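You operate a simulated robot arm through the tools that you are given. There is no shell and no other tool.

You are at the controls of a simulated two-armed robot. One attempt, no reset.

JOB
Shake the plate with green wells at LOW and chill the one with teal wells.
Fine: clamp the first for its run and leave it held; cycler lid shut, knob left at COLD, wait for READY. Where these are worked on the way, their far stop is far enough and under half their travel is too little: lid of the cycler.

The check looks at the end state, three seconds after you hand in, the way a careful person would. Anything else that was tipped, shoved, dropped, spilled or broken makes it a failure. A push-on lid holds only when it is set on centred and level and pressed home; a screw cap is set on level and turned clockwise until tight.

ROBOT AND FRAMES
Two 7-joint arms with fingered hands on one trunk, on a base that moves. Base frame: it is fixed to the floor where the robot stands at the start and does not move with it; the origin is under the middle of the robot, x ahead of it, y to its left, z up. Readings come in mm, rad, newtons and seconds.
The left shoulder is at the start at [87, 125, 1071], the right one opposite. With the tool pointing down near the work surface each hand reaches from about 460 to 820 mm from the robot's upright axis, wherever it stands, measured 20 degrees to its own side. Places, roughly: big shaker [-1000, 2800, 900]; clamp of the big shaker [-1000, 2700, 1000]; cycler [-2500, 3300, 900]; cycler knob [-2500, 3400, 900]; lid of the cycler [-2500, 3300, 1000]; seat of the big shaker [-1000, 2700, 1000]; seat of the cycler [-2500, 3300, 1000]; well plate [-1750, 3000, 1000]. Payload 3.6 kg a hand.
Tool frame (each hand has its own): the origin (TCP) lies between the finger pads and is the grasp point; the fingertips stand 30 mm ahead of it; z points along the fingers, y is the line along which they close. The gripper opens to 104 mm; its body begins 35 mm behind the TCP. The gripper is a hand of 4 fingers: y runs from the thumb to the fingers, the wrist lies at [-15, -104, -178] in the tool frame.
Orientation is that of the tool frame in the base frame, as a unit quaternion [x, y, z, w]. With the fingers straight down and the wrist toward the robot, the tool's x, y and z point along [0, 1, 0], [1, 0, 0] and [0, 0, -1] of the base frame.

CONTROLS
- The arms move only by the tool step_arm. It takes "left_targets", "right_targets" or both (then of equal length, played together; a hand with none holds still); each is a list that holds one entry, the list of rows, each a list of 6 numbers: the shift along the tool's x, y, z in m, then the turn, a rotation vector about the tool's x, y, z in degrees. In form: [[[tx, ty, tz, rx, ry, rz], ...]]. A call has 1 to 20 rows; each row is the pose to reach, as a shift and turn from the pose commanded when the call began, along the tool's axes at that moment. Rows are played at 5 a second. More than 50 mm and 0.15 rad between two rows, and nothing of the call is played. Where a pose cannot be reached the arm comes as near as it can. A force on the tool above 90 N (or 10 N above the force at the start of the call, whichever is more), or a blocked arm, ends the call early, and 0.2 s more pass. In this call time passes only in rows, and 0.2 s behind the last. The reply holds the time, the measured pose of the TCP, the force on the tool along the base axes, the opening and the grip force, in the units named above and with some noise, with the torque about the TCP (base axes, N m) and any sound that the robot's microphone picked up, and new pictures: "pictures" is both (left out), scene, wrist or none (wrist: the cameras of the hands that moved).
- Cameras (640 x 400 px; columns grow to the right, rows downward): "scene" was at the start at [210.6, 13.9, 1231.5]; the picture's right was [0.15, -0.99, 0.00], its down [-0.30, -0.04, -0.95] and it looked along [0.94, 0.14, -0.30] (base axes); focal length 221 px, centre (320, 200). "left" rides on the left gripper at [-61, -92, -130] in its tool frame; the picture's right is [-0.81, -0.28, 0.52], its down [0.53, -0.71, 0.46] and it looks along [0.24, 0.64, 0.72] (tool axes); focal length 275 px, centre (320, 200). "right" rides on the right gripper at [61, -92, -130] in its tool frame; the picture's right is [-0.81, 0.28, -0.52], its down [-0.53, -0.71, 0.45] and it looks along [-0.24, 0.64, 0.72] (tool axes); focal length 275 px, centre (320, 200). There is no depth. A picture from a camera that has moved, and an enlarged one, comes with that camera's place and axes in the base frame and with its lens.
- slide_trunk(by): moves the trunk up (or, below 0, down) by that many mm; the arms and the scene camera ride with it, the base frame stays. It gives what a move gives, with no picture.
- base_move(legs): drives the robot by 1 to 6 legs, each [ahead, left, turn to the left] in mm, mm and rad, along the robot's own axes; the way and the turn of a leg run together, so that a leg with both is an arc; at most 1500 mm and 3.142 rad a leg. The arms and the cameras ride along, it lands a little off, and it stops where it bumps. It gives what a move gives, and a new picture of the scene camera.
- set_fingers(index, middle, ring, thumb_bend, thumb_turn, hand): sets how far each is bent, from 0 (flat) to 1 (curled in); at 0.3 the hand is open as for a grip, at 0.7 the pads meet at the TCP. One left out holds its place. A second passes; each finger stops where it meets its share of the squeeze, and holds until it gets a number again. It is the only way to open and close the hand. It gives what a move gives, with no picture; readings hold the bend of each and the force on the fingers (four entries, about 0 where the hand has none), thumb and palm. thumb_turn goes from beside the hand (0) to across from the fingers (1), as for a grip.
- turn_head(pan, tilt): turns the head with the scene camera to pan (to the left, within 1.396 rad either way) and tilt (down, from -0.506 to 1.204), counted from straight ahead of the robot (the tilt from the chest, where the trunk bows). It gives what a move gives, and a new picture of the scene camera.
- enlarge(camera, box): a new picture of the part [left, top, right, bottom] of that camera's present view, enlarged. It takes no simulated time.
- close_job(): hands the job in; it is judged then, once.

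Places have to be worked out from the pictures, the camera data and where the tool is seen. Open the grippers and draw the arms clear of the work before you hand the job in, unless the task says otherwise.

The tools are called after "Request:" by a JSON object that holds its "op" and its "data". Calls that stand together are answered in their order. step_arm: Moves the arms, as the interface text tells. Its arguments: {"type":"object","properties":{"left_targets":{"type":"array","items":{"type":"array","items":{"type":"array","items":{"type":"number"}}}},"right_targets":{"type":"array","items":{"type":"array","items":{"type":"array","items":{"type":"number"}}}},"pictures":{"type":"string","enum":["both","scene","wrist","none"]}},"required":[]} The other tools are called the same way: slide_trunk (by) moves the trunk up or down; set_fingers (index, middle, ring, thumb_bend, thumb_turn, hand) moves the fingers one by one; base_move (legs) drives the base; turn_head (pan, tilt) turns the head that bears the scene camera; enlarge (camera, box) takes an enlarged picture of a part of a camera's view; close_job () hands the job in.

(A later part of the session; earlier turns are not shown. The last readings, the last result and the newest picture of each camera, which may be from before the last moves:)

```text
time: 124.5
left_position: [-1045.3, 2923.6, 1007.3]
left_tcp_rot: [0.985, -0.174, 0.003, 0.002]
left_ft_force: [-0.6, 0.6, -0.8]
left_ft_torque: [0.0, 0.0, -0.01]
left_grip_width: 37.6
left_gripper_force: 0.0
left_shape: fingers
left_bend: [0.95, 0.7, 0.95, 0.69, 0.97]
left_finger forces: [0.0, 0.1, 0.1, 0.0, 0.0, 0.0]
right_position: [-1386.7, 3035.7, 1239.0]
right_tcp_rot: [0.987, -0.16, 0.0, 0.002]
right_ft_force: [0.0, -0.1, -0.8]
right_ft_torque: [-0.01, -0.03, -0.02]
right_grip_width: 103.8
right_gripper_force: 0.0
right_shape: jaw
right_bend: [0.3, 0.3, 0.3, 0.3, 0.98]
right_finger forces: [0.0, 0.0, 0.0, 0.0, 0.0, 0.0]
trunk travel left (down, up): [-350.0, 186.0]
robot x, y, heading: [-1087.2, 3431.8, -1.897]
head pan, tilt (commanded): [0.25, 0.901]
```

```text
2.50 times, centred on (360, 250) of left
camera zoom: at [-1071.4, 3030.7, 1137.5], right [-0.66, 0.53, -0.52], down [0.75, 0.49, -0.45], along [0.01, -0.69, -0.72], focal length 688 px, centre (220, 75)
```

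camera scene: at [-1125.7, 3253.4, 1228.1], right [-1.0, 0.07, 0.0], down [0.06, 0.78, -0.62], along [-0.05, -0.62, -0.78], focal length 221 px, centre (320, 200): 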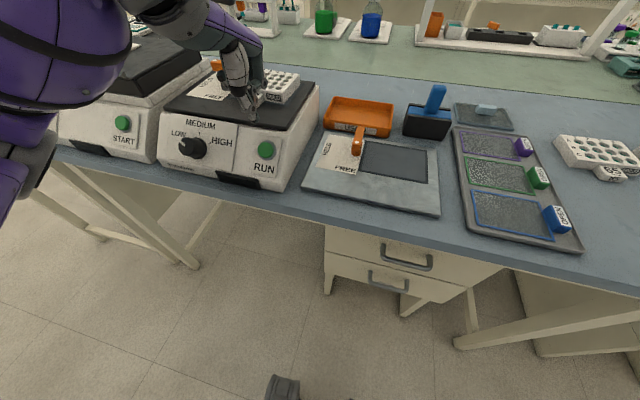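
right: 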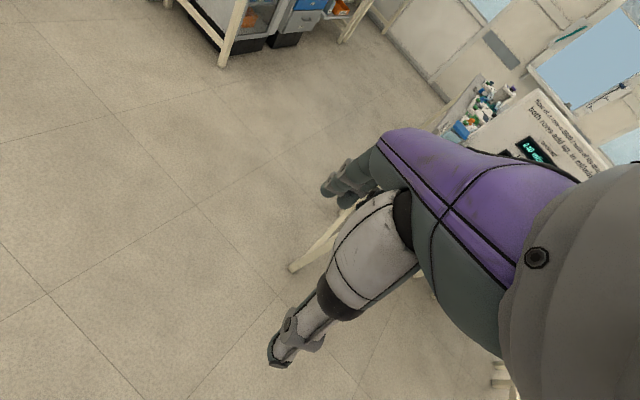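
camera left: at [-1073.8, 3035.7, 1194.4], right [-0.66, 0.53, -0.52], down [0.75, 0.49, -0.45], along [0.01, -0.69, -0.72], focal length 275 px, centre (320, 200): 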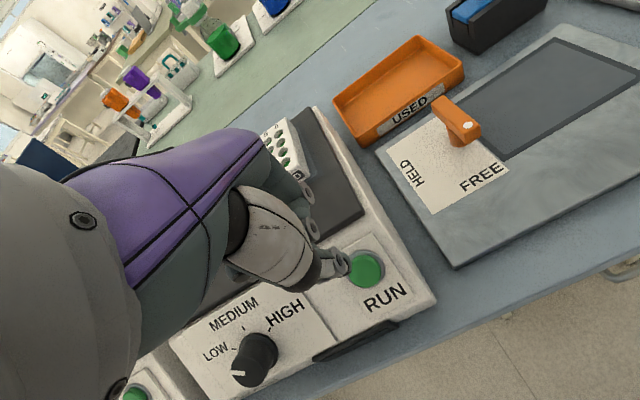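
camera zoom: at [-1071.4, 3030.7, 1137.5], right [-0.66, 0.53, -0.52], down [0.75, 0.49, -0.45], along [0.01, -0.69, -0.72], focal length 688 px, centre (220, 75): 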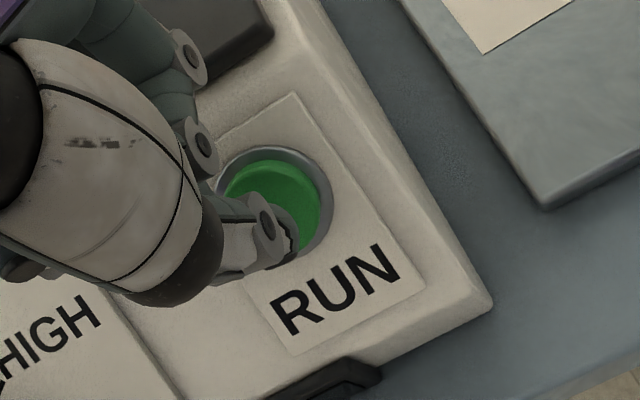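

The tip is lined up within ~5 mm of the button centre. I push inward along the panel normal in small steps.

Request:
{"op": "step_arm", "data": {"left_targets": [[[-0.002, 0.0039, 0.0032, 0, 0, 0], [-0.003, 0.0078, 0.0064, 0, 0, 0], [-0.003, 0.0117, 0.0096, 0, 0, 0], [-0.003, 0.0148, 0.012, 0, 0, 0]]], "pictures": "none"}}

Request:
{"op": "enlarge", "data": {"camera": "scene", "box": [200, 80, 320, 180]}}

Request:
{"op": "enlarge", "data": {"camera": "left", "box": [260, 170, 460, 330]}}

```text
time: 125.5
left_position: [-1052.3, 2911.0, 995.3]
left_tcp_rot: [0.985, -0.173, 0.004, 0.003]
left_ft_force: [1.7, 0.0, 4.3]
left_ft_torque: [-0.03, -0.07, -0.02]
left_grip_width: 37.5
left_gripper_force: 2.7
left_shape: fingers
left_bend: [0.95, 0.71, 0.95, 0.69, 0.97]
left_finger forces: [0.0, 4.6, 0.0, 0.0, 0.1, 0.0]
right_position: [-1386.2, 3034.8, 1239.3]
right_tcp_rot: [0.987, -0.161, 0.0, 0.001]
right_ft_force: [-0.2, -0.3, 1.0]
right_ft_torque: [0.04, 0.01, -0.01]
right_grip_width: 103.9
right_gripper_force: 0.0
right_shape: jaw
right_bend: [0.3, 0.3, 0.3, 0.3, 0.98]
right_finger forces: [0.0, 0.1, 0.0, 0.0, 0.0, 0.0]
trunk travel left (down, up): [-350.0, 186.0]
robot x, y, heading: [-1085.3, 3430.6, -1.897]
head pan, tilt (commanded): [0.25, 0.901]
heard: click
```

```text
4.00 times, centred on (260, 130) of scene
camera zoom: at [-1125.5, 3253.9, 1228.2], right [-1.0, 0.07, 0.0], down [0.06, 0.78, -0.62], along [-0.05, -0.62, -0.78], focal length 886 px, centre (560, 480)
```

zoom: 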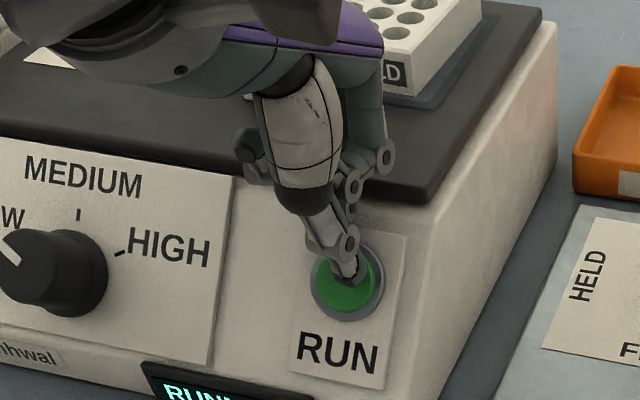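

```text
2.50 times, centred on (360, 250) of left
camera zoom: at [-1079.2, 3018.0, 1125.7], right [-0.66, 0.53, -0.52], down [0.75, 0.49, -0.45], along [0.01, -0.69, -0.72], focal length 688 px, centre (220, 75)
```

zoom: 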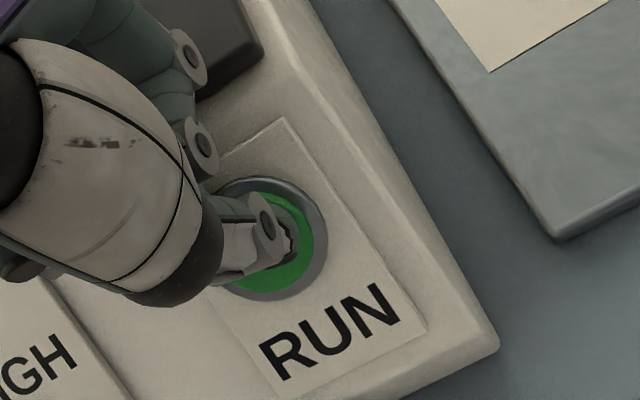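

A click was heard and the display reads "RUNN…". I back the finger out along the normal and raise the hand clear.

Request:
{"op": "step_arm", "data": {"left_targets": [[[0.0, -0.01, -0.01, 0, 0, 0], [0.0, -0.025, -0.025, 0, 0, 0], [0, -0.035, -0.06, 0, 0, 0], [0, -0.045, -0.1, 0, 0, 0], [0, -0.05, -0.14, 0, 0, 0], [0, -0.05, -0.18, 0, 0, 0]]], "pictures": "none"}}

Request:
{"op": "enlarge", "data": {"camera": "scene", "box": [150, 40, 330, 200]}}

```text
time: 126.9
left_position: [-1039.2, 2957.7, 1174.8]
left_tcp_rot: [0.985, -0.173, 0.004, 0.0]
left_ft_force: [0.4, -0.5, 0.0]
left_ft_torque: [0.02, 0.02, -0.04]
left_grip_width: 37.6
left_gripper_force: 0.0
left_shape: fingers
left_bend: [0.95, 0.7, 0.95, 0.69, 0.97]
left_finger forces: [0.0, 0.1, 0.1, 0.0, 0.1, 0.0]
right_position: [-1386.5, 3035.0, 1239.7]
right_tcp_rot: [0.987, -0.162, 0.0, 0.002]
right_ft_force: [0.0, 0.1, 0.6]
right_ft_torque: [-0.01, -0.03, 0.01]
right_grip_width: 103.6
right_gripper_force: 0.1
right_shape: jaw
right_bend: [0.3, 0.3, 0.3, 0.3, 0.98]
right_finger forces: [0.0, 0.1, 0.0, 0.1, 0.1, 0.0]
trunk travel left (down, up): [-350.0, 186.0]
robot x, y, heading: [-1087.6, 3430.0, -1.898]
head pan, tilt (commanded): [0.25, 0.901]
```

```text
2.50 times, centred on (240, 120) of scene
camera zoom: at [-1125.9, 3254.0, 1228.1], right [-1.0, 0.07, 0.0], down [0.06, 0.78, -0.62], along [-0.05, -0.62, -0.78], focal length 554 px, centre (520, 400)
```

zoom: 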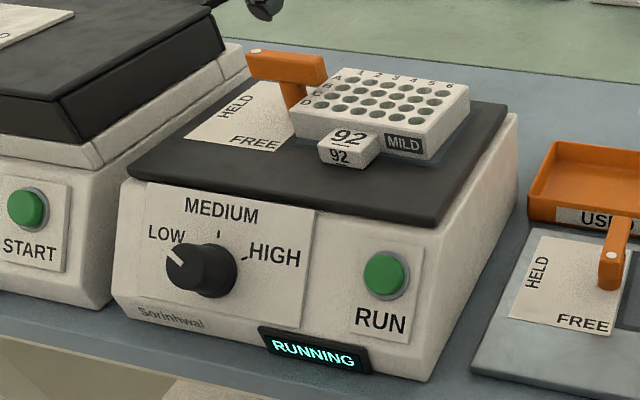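

The shaker shows RUNNING with plate 92 held at LOW. Now the cycler: I back away from the bench 150 mm and drive right to stand before it.

Request:
{"op": "base_move", "data": {"legs": [[-160, 0, 0], [0, -1250, 0]]}}

Request:
{"op": "turn_head", "data": {"pan": 0.0, "tilt": 0.6}}

```text
time: 139.1
left_position: [-2162.2, 3507.0, 1174.1]
left_tcp_rot: [0.985, -0.175, 0.004, 0.001]
left_ft_force: [0.4, -0.1, -0.5]
left_ft_torque: [-0.02, 0.01, -0.01]
left_grip_width: 37.6
left_gripper_force: 0.1
left_shape: fingers
left_bend: [0.95, 0.7, 0.95, 0.69, 0.97]
left_finger forces: [0.1, 0.0, 0.0, 0.1, 0.1, 0.1]
right_position: [-2511.3, 3584.6, 1238.9]
right_tcp_rot: [0.987, -0.163, 0.0, 0.001]
right_ft_force: [-0.3, 0.2, -0.4]
right_ft_torque: [0.03, -0.01, 0.02]
right_grip_width: 103.6
right_gripper_force: 0.1
right_shape: jaw
right_bend: [0.3, 0.3, 0.3, 0.3, 0.98]
right_finger forces: [0.0, 0.0, 0.1, 0.1, 0.0, 0.0]
trunk travel left (down, up): [-350.0, 186.0]
robot x, y, heading: [-2211.2, 3982.2, -1.895]
head pan, tilt (commanded): [0.25, 0.901]
camera scene: at [-2250.2, 3802.2, 1228.1], right [-1.0, 0.08, 0.0], down [0.06, 0.78, -0.62], along [-0.05, -0.62, -0.78], focal length 221 px, centre (320, 200)
```

scene: 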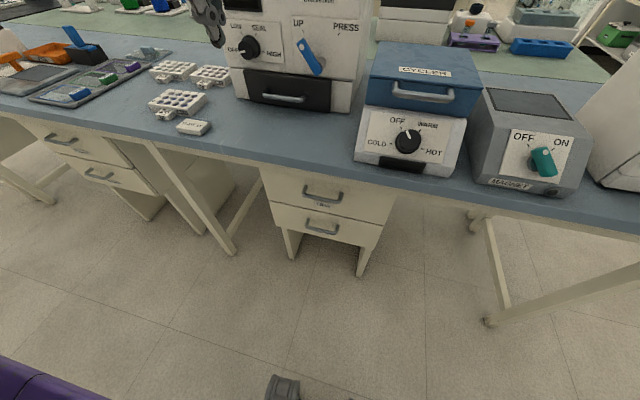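

```text
time: 139.9
left_position: [-2163.5, 3505.5, 1174.5]
left_tcp_rot: [0.985, -0.175, 0.004, 0.001]
left_ft_force: [1.2, 0.5, 0.5]
left_ft_torque: [0.05, -0.01, -0.04]
left_grip_width: 37.7
left_gripper_force: 0.1
left_shape: fingers
left_bend: [0.95, 0.7, 0.95, 0.69, 0.97]
left_finger forces: [0.1, 0.0, 0.1, 0.0, 0.0, 0.0]
right_position: [-2510.2, 3583.4, 1238.8]
right_tcp_rot: [0.987, -0.163, 0.0, 0.001]
right_ft_force: [-0.8, -0.2, 0.2]
right_ft_torque: [-0.01, 0.02, 0.0]
right_grip_width: 103.7
right_gripper_force: 0.1
right_shape: jaw
right_bend: [0.3, 0.3, 0.3, 0.3, 0.98]
right_finger forces: [0.0, 0.1, 0.0, 0.0, 0.1, 0.0]
trunk travel left (down, up): [-350.0, 186.0]
robot x, y, heading: [-2211.2, 3976.1, -1.898]
head pan, tilt (commanded): [0.0, 0.6]
camera scene: at [-2272.6, 3793.7, 1252.8], right [-0.95, 0.32, 0.0], down [0.18, 0.54, -0.82], along [-0.26, -0.78, -0.57], focal length 221 px, centre (320, 200)
```

scene: 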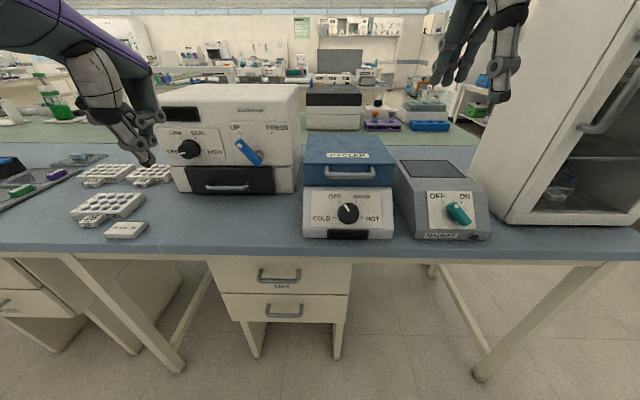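

I'm in front of the cycler; the cabinet to its right makes the right hand (robot standing slightly left) the better choice. I zoom in on the cycler lid and knob.

Request:
{"op": "enlarge", "data": {"camera": "scene", "box": [280, 110, 420, 250]}}

Request:
{"op": "enlarge", "data": {"camera": "right", "box": [0, 0, 640, 400]}}

Request:
{"op": "enlarge", "data": {"camera": "left", "box": [0, 0, 640, 400]}}

```text
2.86 times, centred on (350, 180) of scene
camera zoom: at [-2272.6, 3793.7, 1252.8], right [-0.95, 0.32, 0.0], down [0.18, 0.54, -0.82], along [-0.26, -0.78, -0.57], focal length 633 px, centre (234, 257)
```

zoom: 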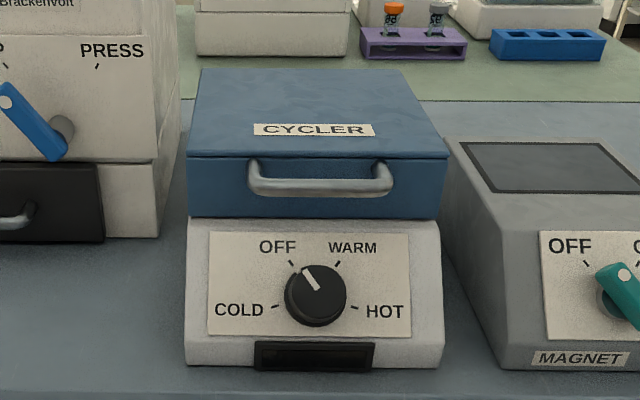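

```text
1.00 times, centred on (320, 200) of right (not enlarged: the box is as wide or as high as the picture)
camera zoom: at [-2423.5, 3652.1, 1369.3], right [-0.86, 0.0, 0.52], down [-0.28, 0.85, -0.46], along [-0.44, -0.53, -0.72], focal length 275 px, centre (320, 200)
```

zoom: 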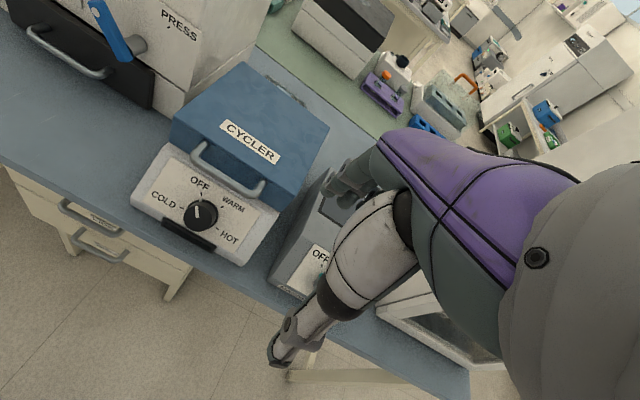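

```text
1.00 times, centred on (320, 200) of left (not enlarged: the box is as wide or as high as the picture)
camera zoom: at [-2189.3, 3613.4, 1304.5], right [-0.66, 0.54, -0.52], down [0.75, 0.48, -0.45], along [0.01, -0.69, -0.72], focal length 275 px, centre (320, 200)
```

zoom: 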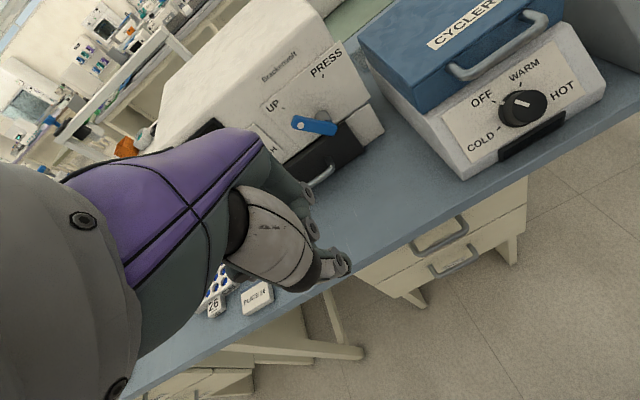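

The knob is at OFF and the lid (hinged at the back) is closed, with a bar handle on its front. I zoom the wrist views to measure the handle.

Request:
{"op": "enlarge", "data": {"camera": "left", "box": [350, 0, 630, 190]}}

Request:
{"op": "enlarge", "data": {"camera": "right", "box": [120, 50, 340, 270]}}

```text
2.11 times, centred on (490, 95) of left
camera zoom: at [-2189.3, 3613.4, 1304.5], right [-0.66, 0.54, -0.52], down [0.75, 0.48, -0.45], along [0.01, -0.69, -0.72], focal length 580 px, centre (-38, 421)
```

zoom: 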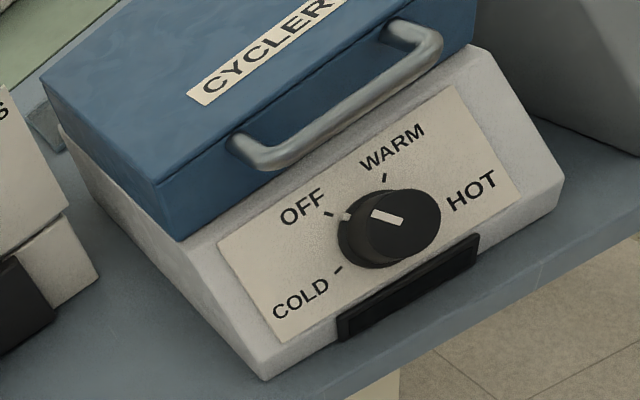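

```text
1.82 times, centred on (230, 160) of right
camera zoom: at [-2423.5, 3652.1, 1369.3], right [-0.86, 0.0, 0.52], down [-0.28, 0.85, -0.46], along [-0.44, -0.53, -0.72], focal length 500 px, centre (484, 273)
```

zoom: 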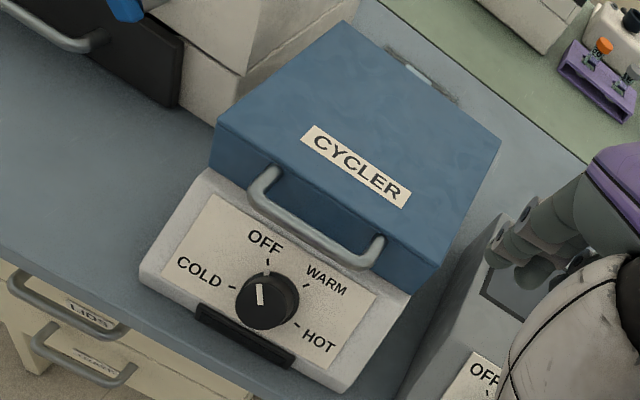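

The bar handle is centred at ≈(-2472, 3409, 1020), ~22 mm off the lid face; hinge ≈200 mm behind. My plan: right hand pinched into a rod, pitched 45° forward-down under the bar, and swing it up along the lid's arc. First I reposition the base to suit the right hand.

Request:
{"op": "base_move", "data": {"legs": [[0, 150, 0.004], [100, 0, 0]]}}

Request:
{"op": "set_fingers", "data": {"hand": "right", "index": 0.7, "middle": 0.7, "ring": 0.7, "thumb_bend": 0.7}}

Request:
{"op": "turn_head", "data": {"pan": -0.3, "tilt": 0.65}}

```text
time: 142.6
left_position: [-2050.0, 3363.1, 1174.2]
left_tcp_rot: [0.985, -0.173, 0.004, 0.001]
left_ft_force: [0.1, 0.5, -1.0]
left_ft_torque: [0.0, -0.01, -0.03]
left_grip_width: 37.4
left_gripper_force: 0.1
left_shape: fingers
left_bend: [0.95, 0.7, 0.95, 0.69, 0.97]
left_finger forces: [0.0, 0.1, 0.1, 0.0, 0.0, 0.1]
right_position: [-2399.4, 3440.8, 1239.4]
right_tcp_rot: [0.987, -0.161, 0.0, 0.001]
right_ft_force: [-0.4, 0.8, -0.5]
right_ft_torque: [0.02, -0.02, 0.0]
right_grip_width: 103.8
right_gripper_force: 0.1
right_shape: jaw
right_bend: [0.3, 0.3, 0.3, 0.3, 0.98]
right_finger forces: [0.1, 0.0, 0.0, 0.0, 0.0, 0.1]
trunk travel left (down, up): [-350.0, 186.0]
robot x, y, heading: [-2095.8, 3832.9, -1.894]
head pan, tilt (commanded): [0.0, 0.6]
camera scene: at [-2161.5, 3651.1, 1252.8], right [-0.95, 0.32, 0.0], down [0.18, 0.54, -0.82], along [-0.26, -0.78, -0.57], focal length 221 px, centre (320, 200)
```

scene: 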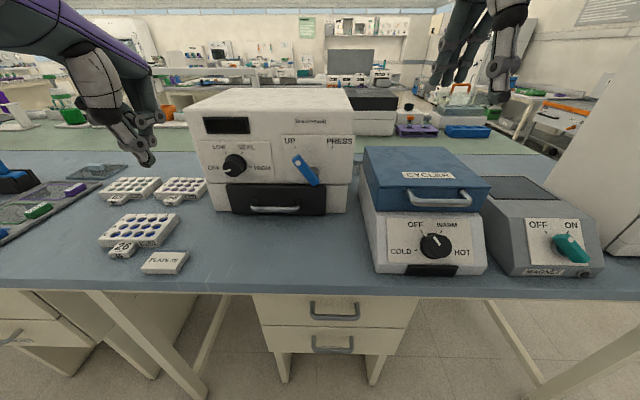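

```text
time: 143.6
left_position: [-2049.9, 3364.0, 1175.1]
left_tcp_rot: [0.985, -0.173, 0.004, 0.002]
left_ft_force: [0.0, -0.4, 0.0]
left_ft_torque: [0.02, 0.01, 0.03]
left_grip_width: 37.4
left_gripper_force: 0.0
left_shape: fingers
left_bend: [0.95, 0.7, 0.95, 0.69, 0.97]
left_finger forces: [0.0, 0.0, 0.0, 0.0, 0.0, 0.0]
right_position: [-2399.7, 3441.8, 1239.5]
right_tcp_rot: [0.987, -0.161, -0.001, 0.001]
right_ft_force: [-0.1, -0.1, 0.3]
right_ft_torque: [0.0, -0.02, -0.01]
right_grip_width: 1.6
right_gripper_force: 0.0
right_shape: fingers
right_bend: [0.7, 0.7, 0.7, 0.7, 0.98]
right_finger forces: [0.0, 0.1, 0.0, 0.0, 0.0, 0.1]
trunk travel left (down, up): [-350.0, 186.0]
robot x, y, heading: [-2100.3, 3837.8, -1.896]
head pan, tilt (commanded): [0.0, 0.6]
```

```text
time: 144.4
left_position: [-2051.1, 3365.3, 1173.5]
left_tcp_rot: [0.985, -0.174, 0.004, 0.001]
left_ft_force: [-0.4, -0.3, -1.1]
left_ft_torque: [0.0, 0.0, -0.02]
left_grip_width: 37.8
left_gripper_force: 0.0
left_shape: fingers
left_bend: [0.95, 0.7, 0.95, 0.69, 0.97]
left_finger forces: [0.0, 0.0, 0.0, 0.1, 0.0, 0.0]
right_position: [-2399.1, 3441.3, 1238.0]
right_tcp_rot: [0.987, -0.161, -0.001, 0.001]
right_ft_force: [0.1, 0.8, -1.1]
right_ft_torque: [-0.01, 0.02, -0.01]
right_grip_width: 1.7
right_gripper_force: 0.0
right_shape: fingers
right_bend: [0.7, 0.7, 0.7, 0.7, 0.98]
right_finger forces: [0.1, 0.0, 0.0, 0.1, 0.0, 0.0]
trunk travel left (down, up): [-350.0, 186.0]
robot x, y, heading: [-2098.3, 3837.3, -1.894]
head pan, tilt (commanded): [-0.3, 0.649]
camera scene: at [-2183.8, 3664.9, 1248.6], right [-0.81, 0.58, 0.0], down [0.35, 0.49, -0.8], along [-0.46, -0.65, -0.6], focal length 221 px, centre (320, 200)
```

scene: 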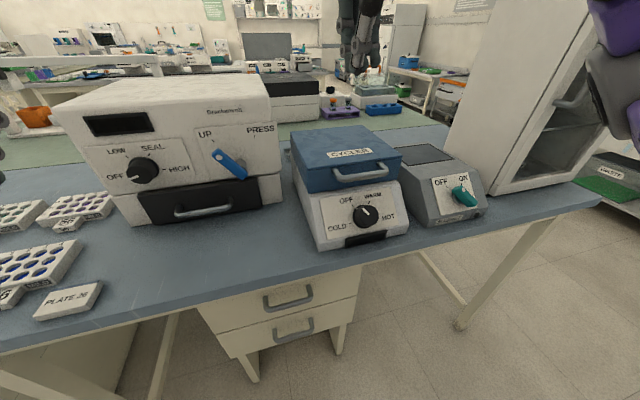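

I take close views of the handle from here to refine its position.

Request:
{"op": "enlarge", "data": {"camera": "scene", "box": [280, 120, 420, 260]}}

Request:
{"op": "enlarge", "data": {"camera": "right", "box": [0, 0, 640, 400]}}

Request:
{"op": "enlarge", "data": {"camera": "left", "box": [400, 0, 640, 150]}}

```text
2.86 times, centred on (350, 190) of scene
camera zoom: at [-2183.8, 3664.9, 1248.6], right [-0.81, 0.58, 0.0], down [0.35, 0.49, -0.8], along [-0.46, -0.65, -0.6], focal length 633 px, centre (234, 229)
```

zoom: 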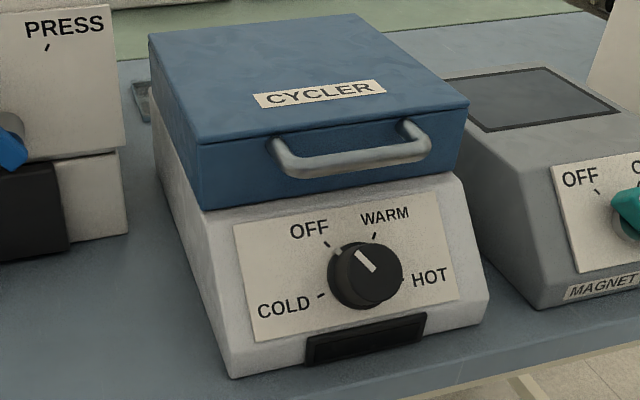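

```text
1.00 times, centred on (320, 200) of right (not enlarged: the box is as wide or as high as the picture)
camera zoom: at [-2311.5, 3509.5, 1369.4], right [-0.86, 0.0, 0.52], down [-0.28, 0.84, -0.46], along [-0.44, -0.54, -0.72], focal length 275 px, centre (320, 200)
```

zoom: 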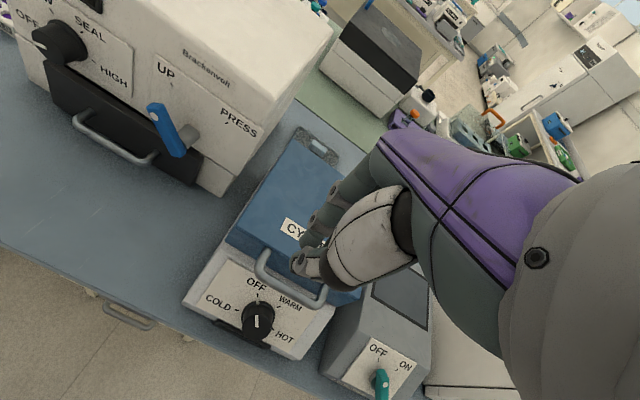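

```text
2.67 times, centred on (520, 75) of left
camera zoom: at [-2077.2, 3471.7, 1304.5], right [-0.66, 0.53, -0.52], down [0.75, 0.49, -0.45], along [0.01, -0.69, -0.72], focal length 734 px, centre (-213, 533)
```

zoom: 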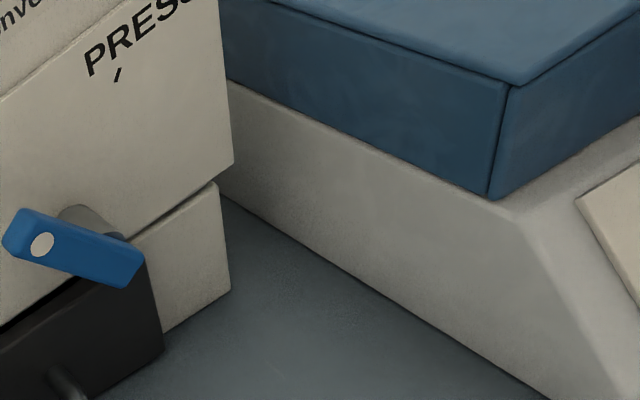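

Request:
{"op": "enlarge", "data": {"camera": "right", "box": [200, 200, 360, 360]}}

```text
2.50 times, centred on (280, 280) of right
camera zoom: at [-2311.5, 3509.5, 1369.4], right [-0.86, 0.0, 0.52], down [-0.28, 0.84, -0.46], along [-0.44, -0.54, -0.72], focal length 688 px, centre (420, 0)
```

zoom: 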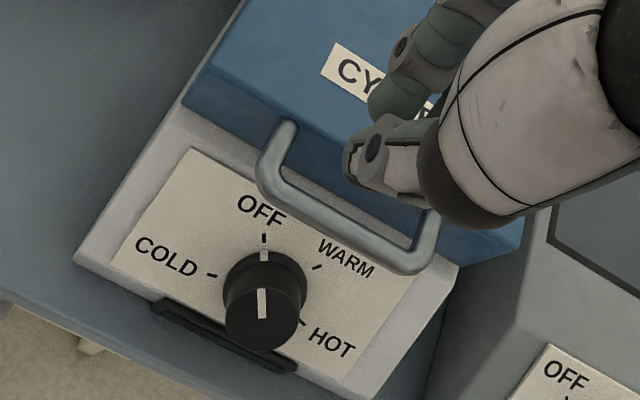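

The handle bar is centred at ≈(-2470, 3411, 1024). A flat, straight hand (fingers extended, thumb beside) should make a better lifting paddle; I set the right hand flat and look at its shape.

Request:
{"op": "set_fingers", "data": {"hand": "right", "index": 0.0, "middle": 0.0, "ring": 0.0, "thumb_bend": 0.0, "thumb_turn": 0.0}}

Request:
{"op": "turn_head", "data": {"pan": -0.4, "tilt": 0.35}}

Request:
{"op": "enlarge", "data": {"camera": "scene", "box": [280, 40, 520, 220]}}

Request:
{"op": "enlarge", "data": {"camera": "right", "box": [0, 0, 640, 400]}}

```text
time: 145.4
left_position: [-2051.4, 3363.7, 1173.7]
left_tcp_rot: [0.985, -0.174, 0.004, 0.001]
left_ft_force: [1.0, -0.2, -0.1]
left_ft_torque: [-0.02, -0.01, 0.02]
left_grip_width: 37.7
left_gripper_force: 0.1
left_shape: fingers
left_bend: [0.95, 0.7, 0.95, 0.69, 0.97]
left_finger forces: [0.0, 0.0, 0.0, 0.1, 0.0, 0.1]
right_position: [-2398.8, 3441.6, 1239.3]
right_tcp_rot: [0.987, -0.161, 0.0, 0.001]
right_ft_force: [0.3, 0.0, -0.2]
right_ft_torque: [0.02, 0.02, 0.02]
right_grip_width: 168.5
right_gripper_force: 0.2
right_shape: fingers
right_bend: [0.0, 0.0, 0.0, 0.0, 0.0]
right_finger forces: [0.1, 0.1, 0.0, 0.0, 0.0, 0.0]
trunk travel left (down, up): [-350.0, 186.0]
robot x, y, heading: [-2097.5, 3837.4, -1.891]
head pan, tilt (commanded): [-0.3, 0.649]
```

```text
time: 146.2
left_position: [-2050.6, 3364.6, 1174.7]
left_tcp_rot: [0.985, -0.174, 0.004, 0.003]
left_ft_force: [0.5, -0.4, -0.4]
left_ft_torque: [0.02, -0.03, -0.01]
left_grip_width: 37.3
left_gripper_force: 0.2
left_shape: fingers
left_bend: [0.95, 0.7, 0.95, 0.69, 0.97]
left_finger forces: [0.1, 0.0, 0.0, 0.1, 0.0, 0.0]
right_position: [-2400.2, 3443.0, 1238.5]
right_tcp_rot: [0.987, -0.16, 0.0, 0.002]
right_ft_force: [-0.7, 0.9, 0.4]
right_ft_torque: [-0.03, -0.01, 0.0]
right_grip_width: 168.5
right_gripper_force: 0.1
right_shape: fingers
right_bend: [0.0, 0.0, 0.0, 0.0, 0.0]
right_finger forces: [0.0, 0.0, 0.0, 0.1, 0.1, 0.0]
trunk travel left (down, up): [-350.0, 186.0]
robot x, y, heading: [-2098.7, 3838.7, -1.892]
head pan, tilt (commanded): [-0.4, 0.351]
camera scene: at [-2194.8, 3665.5, 1275.6], right [-0.75, 0.66, 0.0], down [0.23, 0.26, -0.94], along [-0.62, -0.7, -0.34], focal length 221 px, centre (320, 200)
```

scene: 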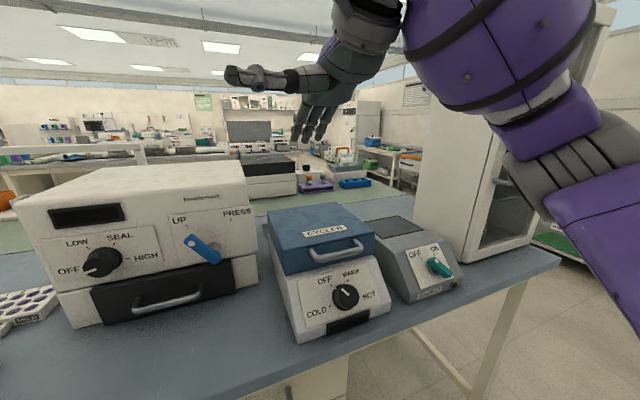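

```text
2.22 times, centred on (400, 130) of scene
camera zoom: at [-2194.8, 3665.5, 1275.6], right [-0.75, 0.66, 0.0], down [0.23, 0.26, -0.94], along [-0.62, -0.7, -0.34], focal length 492 px, centre (142, 356)
```

zoom: 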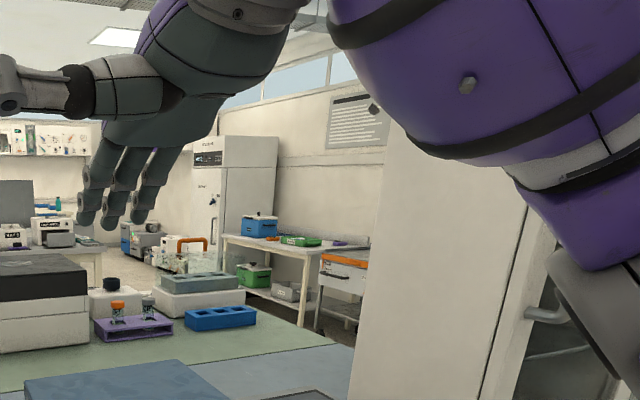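

```text
1.00 times, centred on (320, 200) of right (not enlarged: the box is as wide or as high as the picture)
camera zoom: at [-2311.5, 3509.5, 1369.3], right [-0.86, 0.0, 0.52], down [-0.28, 0.84, -0.46], along [-0.44, -0.54, -0.72], focal length 275 px, centre (320, 200)
```

zoom: 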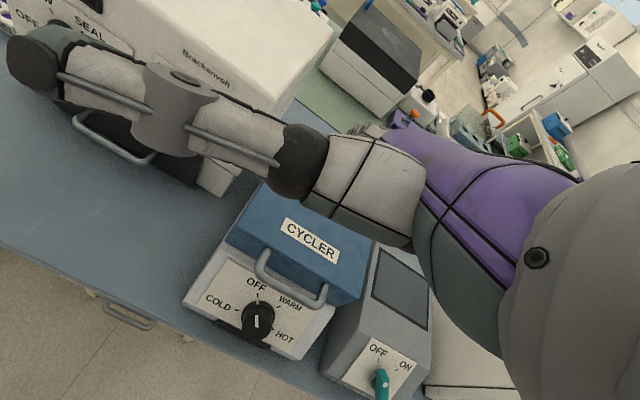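

The flat fingers already point ~39° forward-down, so no pitch is needed: in the default orientation the straight fingers can slip under the bar. I back the base 100 mm for reach and check the view.

Request:
{"op": "base_move", "data": {"legs": [[-100, 0, 0]]}}

Request:
{"op": "turn_head", "data": {"pan": -0.35, "tilt": 0.5}}

Request:
{"op": "enlarge", "data": {"camera": "right", "box": [150, 100, 400, 350]}}

Request:
{"op": "enlarge", "data": {"camera": "scene", "box": [260, 100, 420, 260]}}

```text
time: 147.3
left_position: [-2019.7, 3459.0, 1173.9]
left_tcp_rot: [0.985, -0.174, 0.004, 0.001]
left_ft_force: [0.3, -0.3, 0.3]
left_ft_torque: [-0.03, -0.01, -0.04]
left_grip_width: 37.7
left_gripper_force: 0.0
left_shape: fingers
left_bend: [0.95, 0.7, 0.95, 0.69, 0.97]
left_finger forces: [0.0, 0.1, 0.1, 0.0, 0.1, 0.0]
right_position: [-2369.0, 3536.9, 1239.4]
right_tcp_rot: [0.987, -0.162, -0.001, 0.002]
right_ft_force: [-0.8, -0.6, 0.9]
right_ft_torque: [-0.01, 0.01, 0.0]
right_grip_width: 168.7
right_gripper_force: 0.1
right_shape: fingers
right_bend: [0.0, 0.0, 0.0, 0.0, 0.0]
right_finger forces: [0.0, 0.0, 0.0, 0.1, 0.1, 0.0]
trunk travel left (down, up): [-350.0, 186.0]
robot x, y, heading: [-2068.7, 3932.1, -1.897]
head pan, tilt (commanded): [-0.4, 0.351]
camera scene: at [-2163.2, 3760.6, 1275.7], right [-0.75, 0.66, 0.0], down [0.23, 0.26, -0.94], along [-0.62, -0.7, -0.34], focal length 221 px, centre (320, 200)
```

scene: 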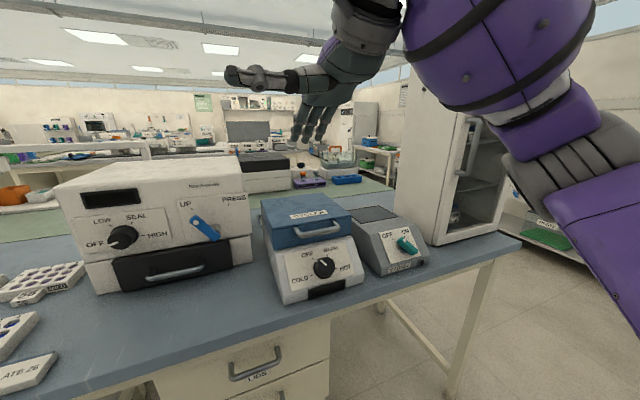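

```text
time: 148.0
left_position: [-2018.9, 3459.2, 1173.3]
left_tcp_rot: [0.985, -0.174, 0.005, 0.001]
left_ft_force: [0.0, 0.1, 0.0]
left_ft_torque: [0.01, 0.0, -0.02]
left_grip_width: 37.5
left_gripper_force: 0.1
left_shape: fingers
left_bend: [0.95, 0.7, 0.95, 0.69, 0.97]
left_finger forces: [0.0, 0.1, 0.1, 0.0, 0.0, 0.0]
right_position: [-2367.3, 3537.4, 1239.5]
right_tcp_rot: [0.987, -0.162, 0.0, 0.001]
right_ft_force: [0.1, -0.4, 0.2]
right_ft_torque: [-0.02, -0.02, 0.0]
right_grip_width: 168.4
right_gripper_force: 0.1
right_shape: fingers
right_bend: [0.0, 0.0, 0.0, 0.0, 0.0]
right_finger forces: [0.0, 0.0, 0.1, 0.0, 0.0, 0.1]
trunk travel left (down, up): [-350.0, 186.0]
robot x, y, heading: [-2068.1, 3929.9, -1.895]
head pan, tilt (commanded): [-0.351, 0.499]
camera scene: at [-2158.6, 3758.7, 1262.0], right [-0.78, 0.63, 0.0], down [0.3, 0.37, -0.88], along [-0.55, -0.69, -0.48], focal length 221 px, centre (320, 200)
```

scene: 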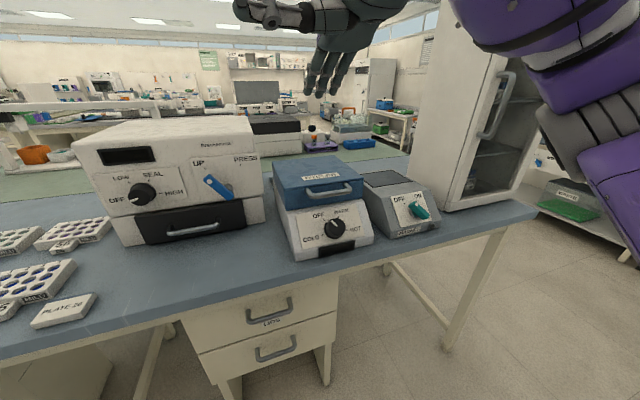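

```text
1.60 times, centred on (275, 225) of right
camera zoom: at [-2280.4, 3604.1, 1369.3], right [-0.86, 0.0, 0.52], down [-0.28, 0.84, -0.46], along [-0.44, -0.54, -0.72], focal length 440 px, centre (392, 160)
```

zoom: 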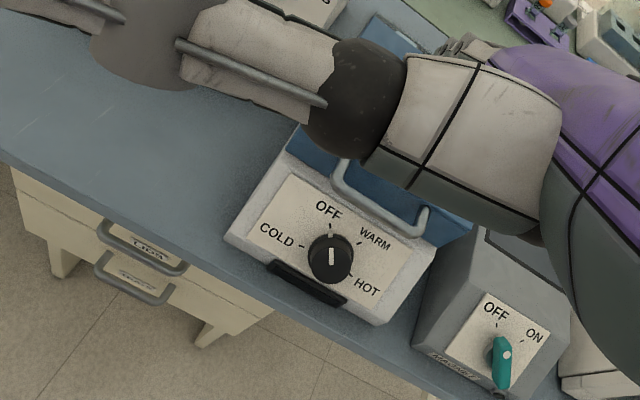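

```text
2.50 times, centred on (340, 180) of scene
camera zoom: at [-2158.6, 3758.7, 1262.0], right [-0.78, 0.63, 0.0], down [0.3, 0.37, -0.88], along [-0.55, -0.69, -0.48], focal length 554 px, centre (270, 250)
```

zoom: 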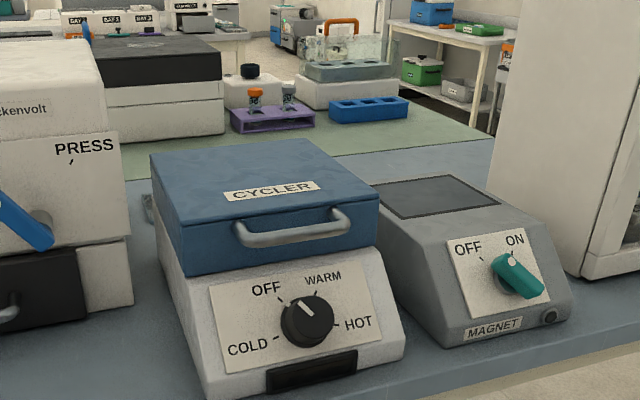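

The bar's position is confirmed at ≈(-2469, 3412, 1027). I bring the flat right hand down in front of the handle.

Request:
{"op": "step_arm", "data": {"right_targets": [[[-0.015, 0, 0.045, 0, 0, 0], [-0.03, 0, 0.09, 0, 0, 0], [-0.046, 0, 0.135, 0, 0, 0], [-0.046, 0, 0.18, 0, 0, 0], [-0.046, 0, 0.215, 0, 0, 0]]], "pictures": "both"}}

Request:
{"op": "enlarge", "data": {"camera": "scene", "box": [260, 100, 440, 260]}}

Request:
{"op": "enlarge", "data": {"camera": "left", "box": [300, 0, 640, 200]}}

```text
time: 149.2
left_position: [-2019.6, 3458.2, 1174.0]
left_tcp_rot: [0.985, -0.174, 0.004, 0.0]
left_ft_force: [0.5, -0.2, -1.0]
left_ft_torque: [-0.02, -0.01, -0.02]
left_grip_width: 37.7
left_gripper_force: 0.0
left_shape: fingers
left_bend: [0.95, 0.7, 0.95, 0.69, 0.97]
left_finger forces: [0.0, 0.0, 0.0, 0.1, 0.0, 0.0]
right_position: [-2413.0, 3549.7, 1022.1]
right_tcp_rot: [0.987, -0.161, 0.0, 0.001]
right_ft_force: [-0.2, -0.1, 0.5]
right_ft_torque: [0.0, 0.02, -0.03]
right_grip_width: 168.6
right_gripper_force: 0.1
right_shape: fingers
right_bend: [0.0, 0.0, 0.0, 0.0, 0.0]
right_finger forces: [0.1, 0.0, 0.0, 0.1, 0.0, 0.0]
trunk travel left (down, up): [-350.0, 186.0]
robot x, y, heading: [-2067.3, 3929.9, -1.893]
head pan, tilt (commanded): [-0.351, 0.499]
camera scene: at [-2158.9, 3758.9, 1262.0], right [-0.78, 0.63, 0.0], down [0.3, 0.37, -0.88], along [-0.55, -0.69, -0.48], focal length 221 px, centre (320, 200)
camera right: at [-2325.5, 3618.0, 1153.5], right [-0.86, 0.0, 0.52], down [-0.28, 0.84, -0.46], along [-0.44, -0.54, -0.72], focal length 275 px, centre (320, 200)
```

scene: 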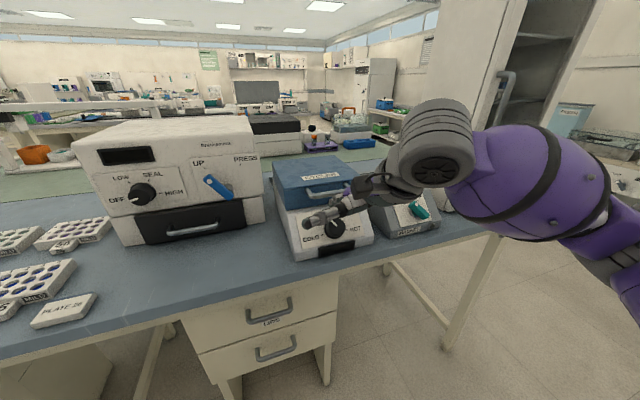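
right: 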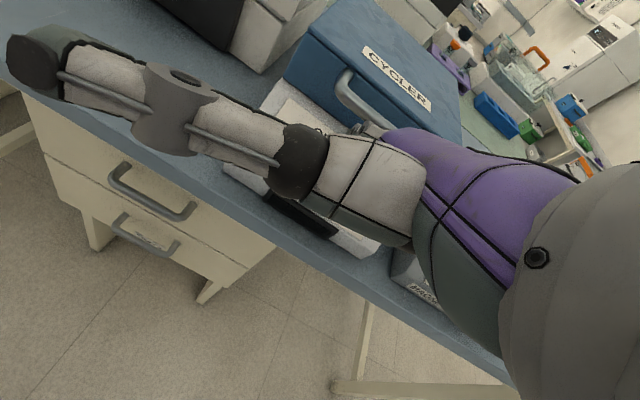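

```text
2.50 times, centred on (350, 180) of scene
camera zoom: at [-2158.9, 3758.9, 1262.0], right [-0.78, 0.63, 0.0], down [0.3, 0.37, -0.88], along [-0.55, -0.69, -0.48], focal length 554 px, centre (245, 250)
```

zoom: 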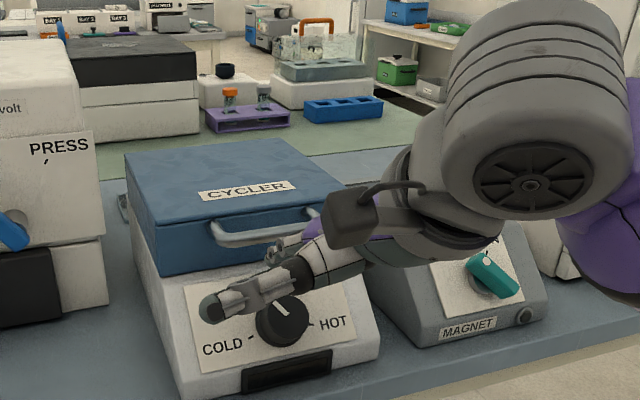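

```text
1.88 times, centred on (470, 100) of left
camera zoom: at [-2046.5, 3566.0, 1304.5], right [-0.66, 0.53, -0.52], down [0.75, 0.49, -0.45], along [0.01, -0.69, -0.72], focal length 518 px, centre (38, 388)
```

zoom: 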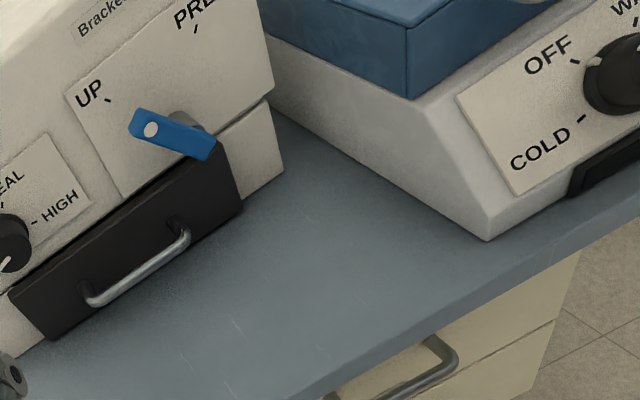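

Request:
{"op": "enlarge", "data": {"camera": "scene", "box": [320, 160, 400, 220]}}

Request:
{"op": "enlarge", "data": {"camera": "right", "box": [260, 40, 460, 180]}}

```text
6.67 times, centred on (360, 190) of scene
camera zoom: at [-2158.9, 3758.9, 1262.0], right [-0.78, 0.63, 0.0], down [0.3, 0.37, -0.88], along [-0.55, -0.69, -0.48], focal length 1476 px, centre (53, 267)
```

zoom: 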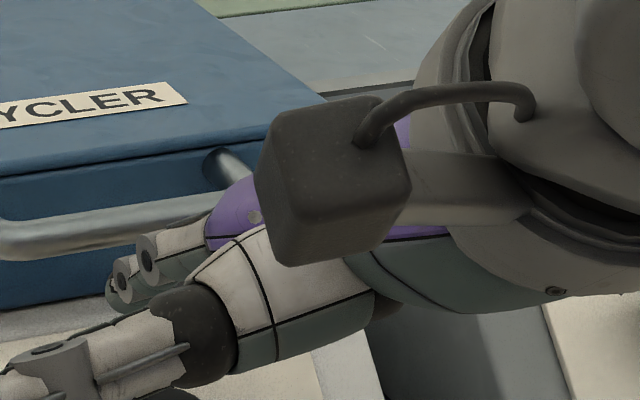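

```text
2.86 times, centred on (360, 110) of right
camera zoom: at [-2325.5, 3618.0, 1153.5], right [-0.86, 0.0, 0.52], down [-0.28, 0.84, -0.46], along [-0.44, -0.54, -0.72], focal length 786 px, centre (206, 457)
```

zoom: 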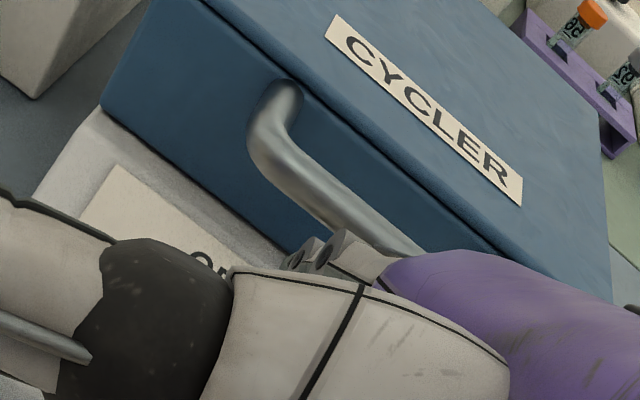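

The fingers are just in front of and level with the bar. I lower 30 mm and slide them forward under it.

Request:
{"op": "step_arm", "data": {"right_targets": [[[0, 0, 0.015, 0, 0, 0], [0, 0, 0.03, 0, 0, 0], [0, 0.018, 0.03, 0, 0, 0], [0, 0.034, 0.03, 0, 0, 0], [0, 0.046, 0.03, 0, 0, 0]]], "pictures": "none"}}

Request:
{"op": "enlarge", "data": {"camera": "scene", "box": [300, 150, 420, 240]}}

Request:
{"op": "enlarge", "data": {"camera": "right", "box": [240, 20, 460, 180]}}

```text
time: 150.4
left_position: [-2018.7, 3459.1, 1174.9]
left_tcp_rot: [0.985, -0.174, 0.004, 0.0]
left_ft_force: [0.1, 0.4, -0.4]
left_ft_torque: [0.0, -0.03, -0.03]
left_grip_width: 37.6
left_gripper_force: 0.1
left_shape: fingers
left_bend: [0.95, 0.7, 0.95, 0.69, 0.97]
left_finger forces: [0.0, 0.0, 0.0, 0.1, 0.0, 0.1]
right_position: [-2425.8, 3506.0, 995.5]
right_tcp_rot: [0.987, -0.162, 0.0, 0.001]
right_ft_force: [-0.2, -0.3, 0.2]
right_ft_torque: [0.0, 0.01, -0.01]
right_grip_width: 168.4
right_gripper_force: 0.2
right_shape: fingers
right_bend: [0.0, 0.0, 0.0, 0.0, 0.0]
right_finger forces: [0.1, 0.0, 0.1, 0.1, 0.0, 0.0]
trunk travel left (down, up): [-350.0, 186.0]
robot x, y, heading: [-2069.2, 3929.0, -1.887]
head pan, tilt (commanded): [-0.351, 0.499]
```

```text
4.44 times, centred on (360, 195) of scene
camera zoom: at [-2158.6, 3758.6, 1261.9], right [-0.78, 0.63, 0.0], down [0.3, 0.37, -0.88], along [-0.55, -0.69, -0.48], focal length 984 px, centre (142, 222)
```

zoom: 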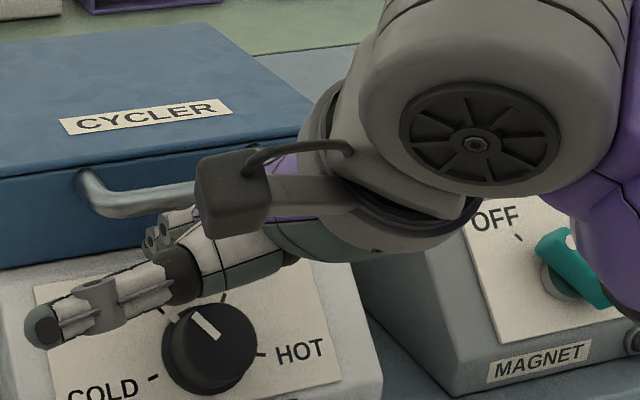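

```text
2.50 times, centred on (350, 100) of right
camera zoom: at [-2338.7, 3573.8, 1124.4], right [-0.86, 0.0, 0.52], down [-0.28, 0.84, -0.46], along [-0.44, -0.54, -0.72], focal length 688 px, centre (245, 450)
```

zoom: 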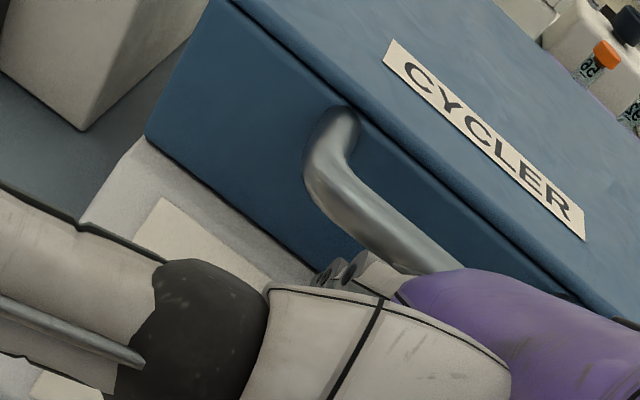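

The fingertips appear to be just under the bar with no contact yet. I raise slowly to feel for the bar.

Request:
{"op": "step_arm", "data": {"right_targets": [[[0, 0.002, -0.006, 0, 0, 0], [0, 0.003, -0.012, 0, 0, 0], [0, 0.003, -0.018, 0, 0, 0]]], "pictures": "none"}}

Request:
{"op": "enlarge", "data": {"camera": "right", "box": [240, 20, 460, 180]}}

Request:
{"op": "enlarge", "data": {"camera": "scene", "box": [260, 140, 420, 240]}}

```text
time: 151.2
left_position: [-2020.3, 3457.7, 1174.9]
left_tcp_rot: [0.985, -0.174, 0.004, 0.001]
left_ft_force: [-0.5, 0.7, 0.9]
left_ft_torque: [0.01, 0.0, -0.04]
left_grip_width: 37.7
left_gripper_force: 0.0
left_shape: fingers
left_bend: [0.95, 0.7, 0.95, 0.69, 0.97]
left_finger forces: [0.1, 0.1, 0.0, 0.1, 0.0, 0.0]
right_position: [-2426.2, 3504.7, 1012.2]
right_tcp_rot: [0.987, -0.161, 0.0, 0.0]
right_ft_force: [1.4, 1.5, -3.6]
right_ft_torque: [0.25, -0.16, 0.0]
right_grip_width: 168.5
right_gripper_force: 2.4
right_shape: fingers
right_bend: [0.0, 0.01, 0.0, 0.0, 0.0]
right_finger forces: [0.0, 3.9, 0.0, 0.0, 0.1, 0.0]
trunk travel left (down, up): [-350.0, 186.0]
robot x, y, heading: [-2064.3, 3933.1, -1.894]
head pan, tilt (commanded): [-0.351, 0.499]
```

```text
2.50 times, centred on (350, 100) of right
camera zoom: at [-2339.6, 3571.7, 1142.4], right [-0.86, 0.0, 0.52], down [-0.28, 0.84, -0.46], along [-0.44, -0.53, -0.72], focal length 688 px, centre (245, 450)
```

zoom: 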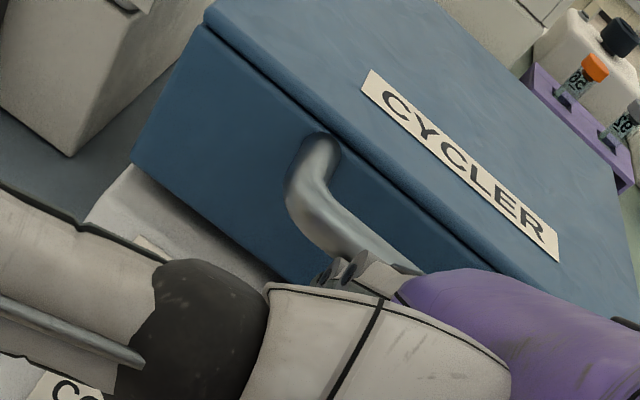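

```text
4.00 times, centred on (340, 190) of scene
camera zoom: at [-2158.6, 3758.8, 1261.9], right [-0.78, 0.63, 0.0], down [0.3, 0.37, -0.88], along [-0.55, -0.69, -0.48], focal length 886 px, centre (240, 240)
```

zoom: 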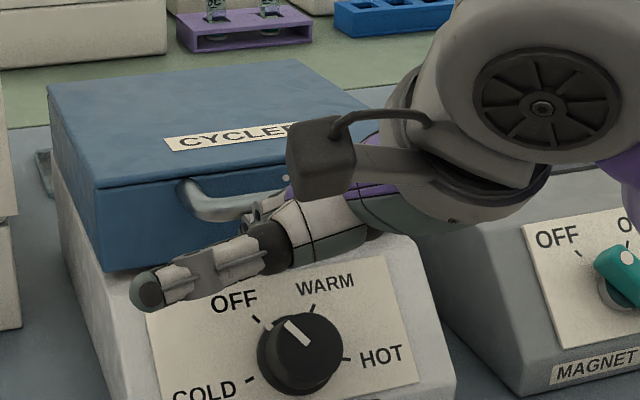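

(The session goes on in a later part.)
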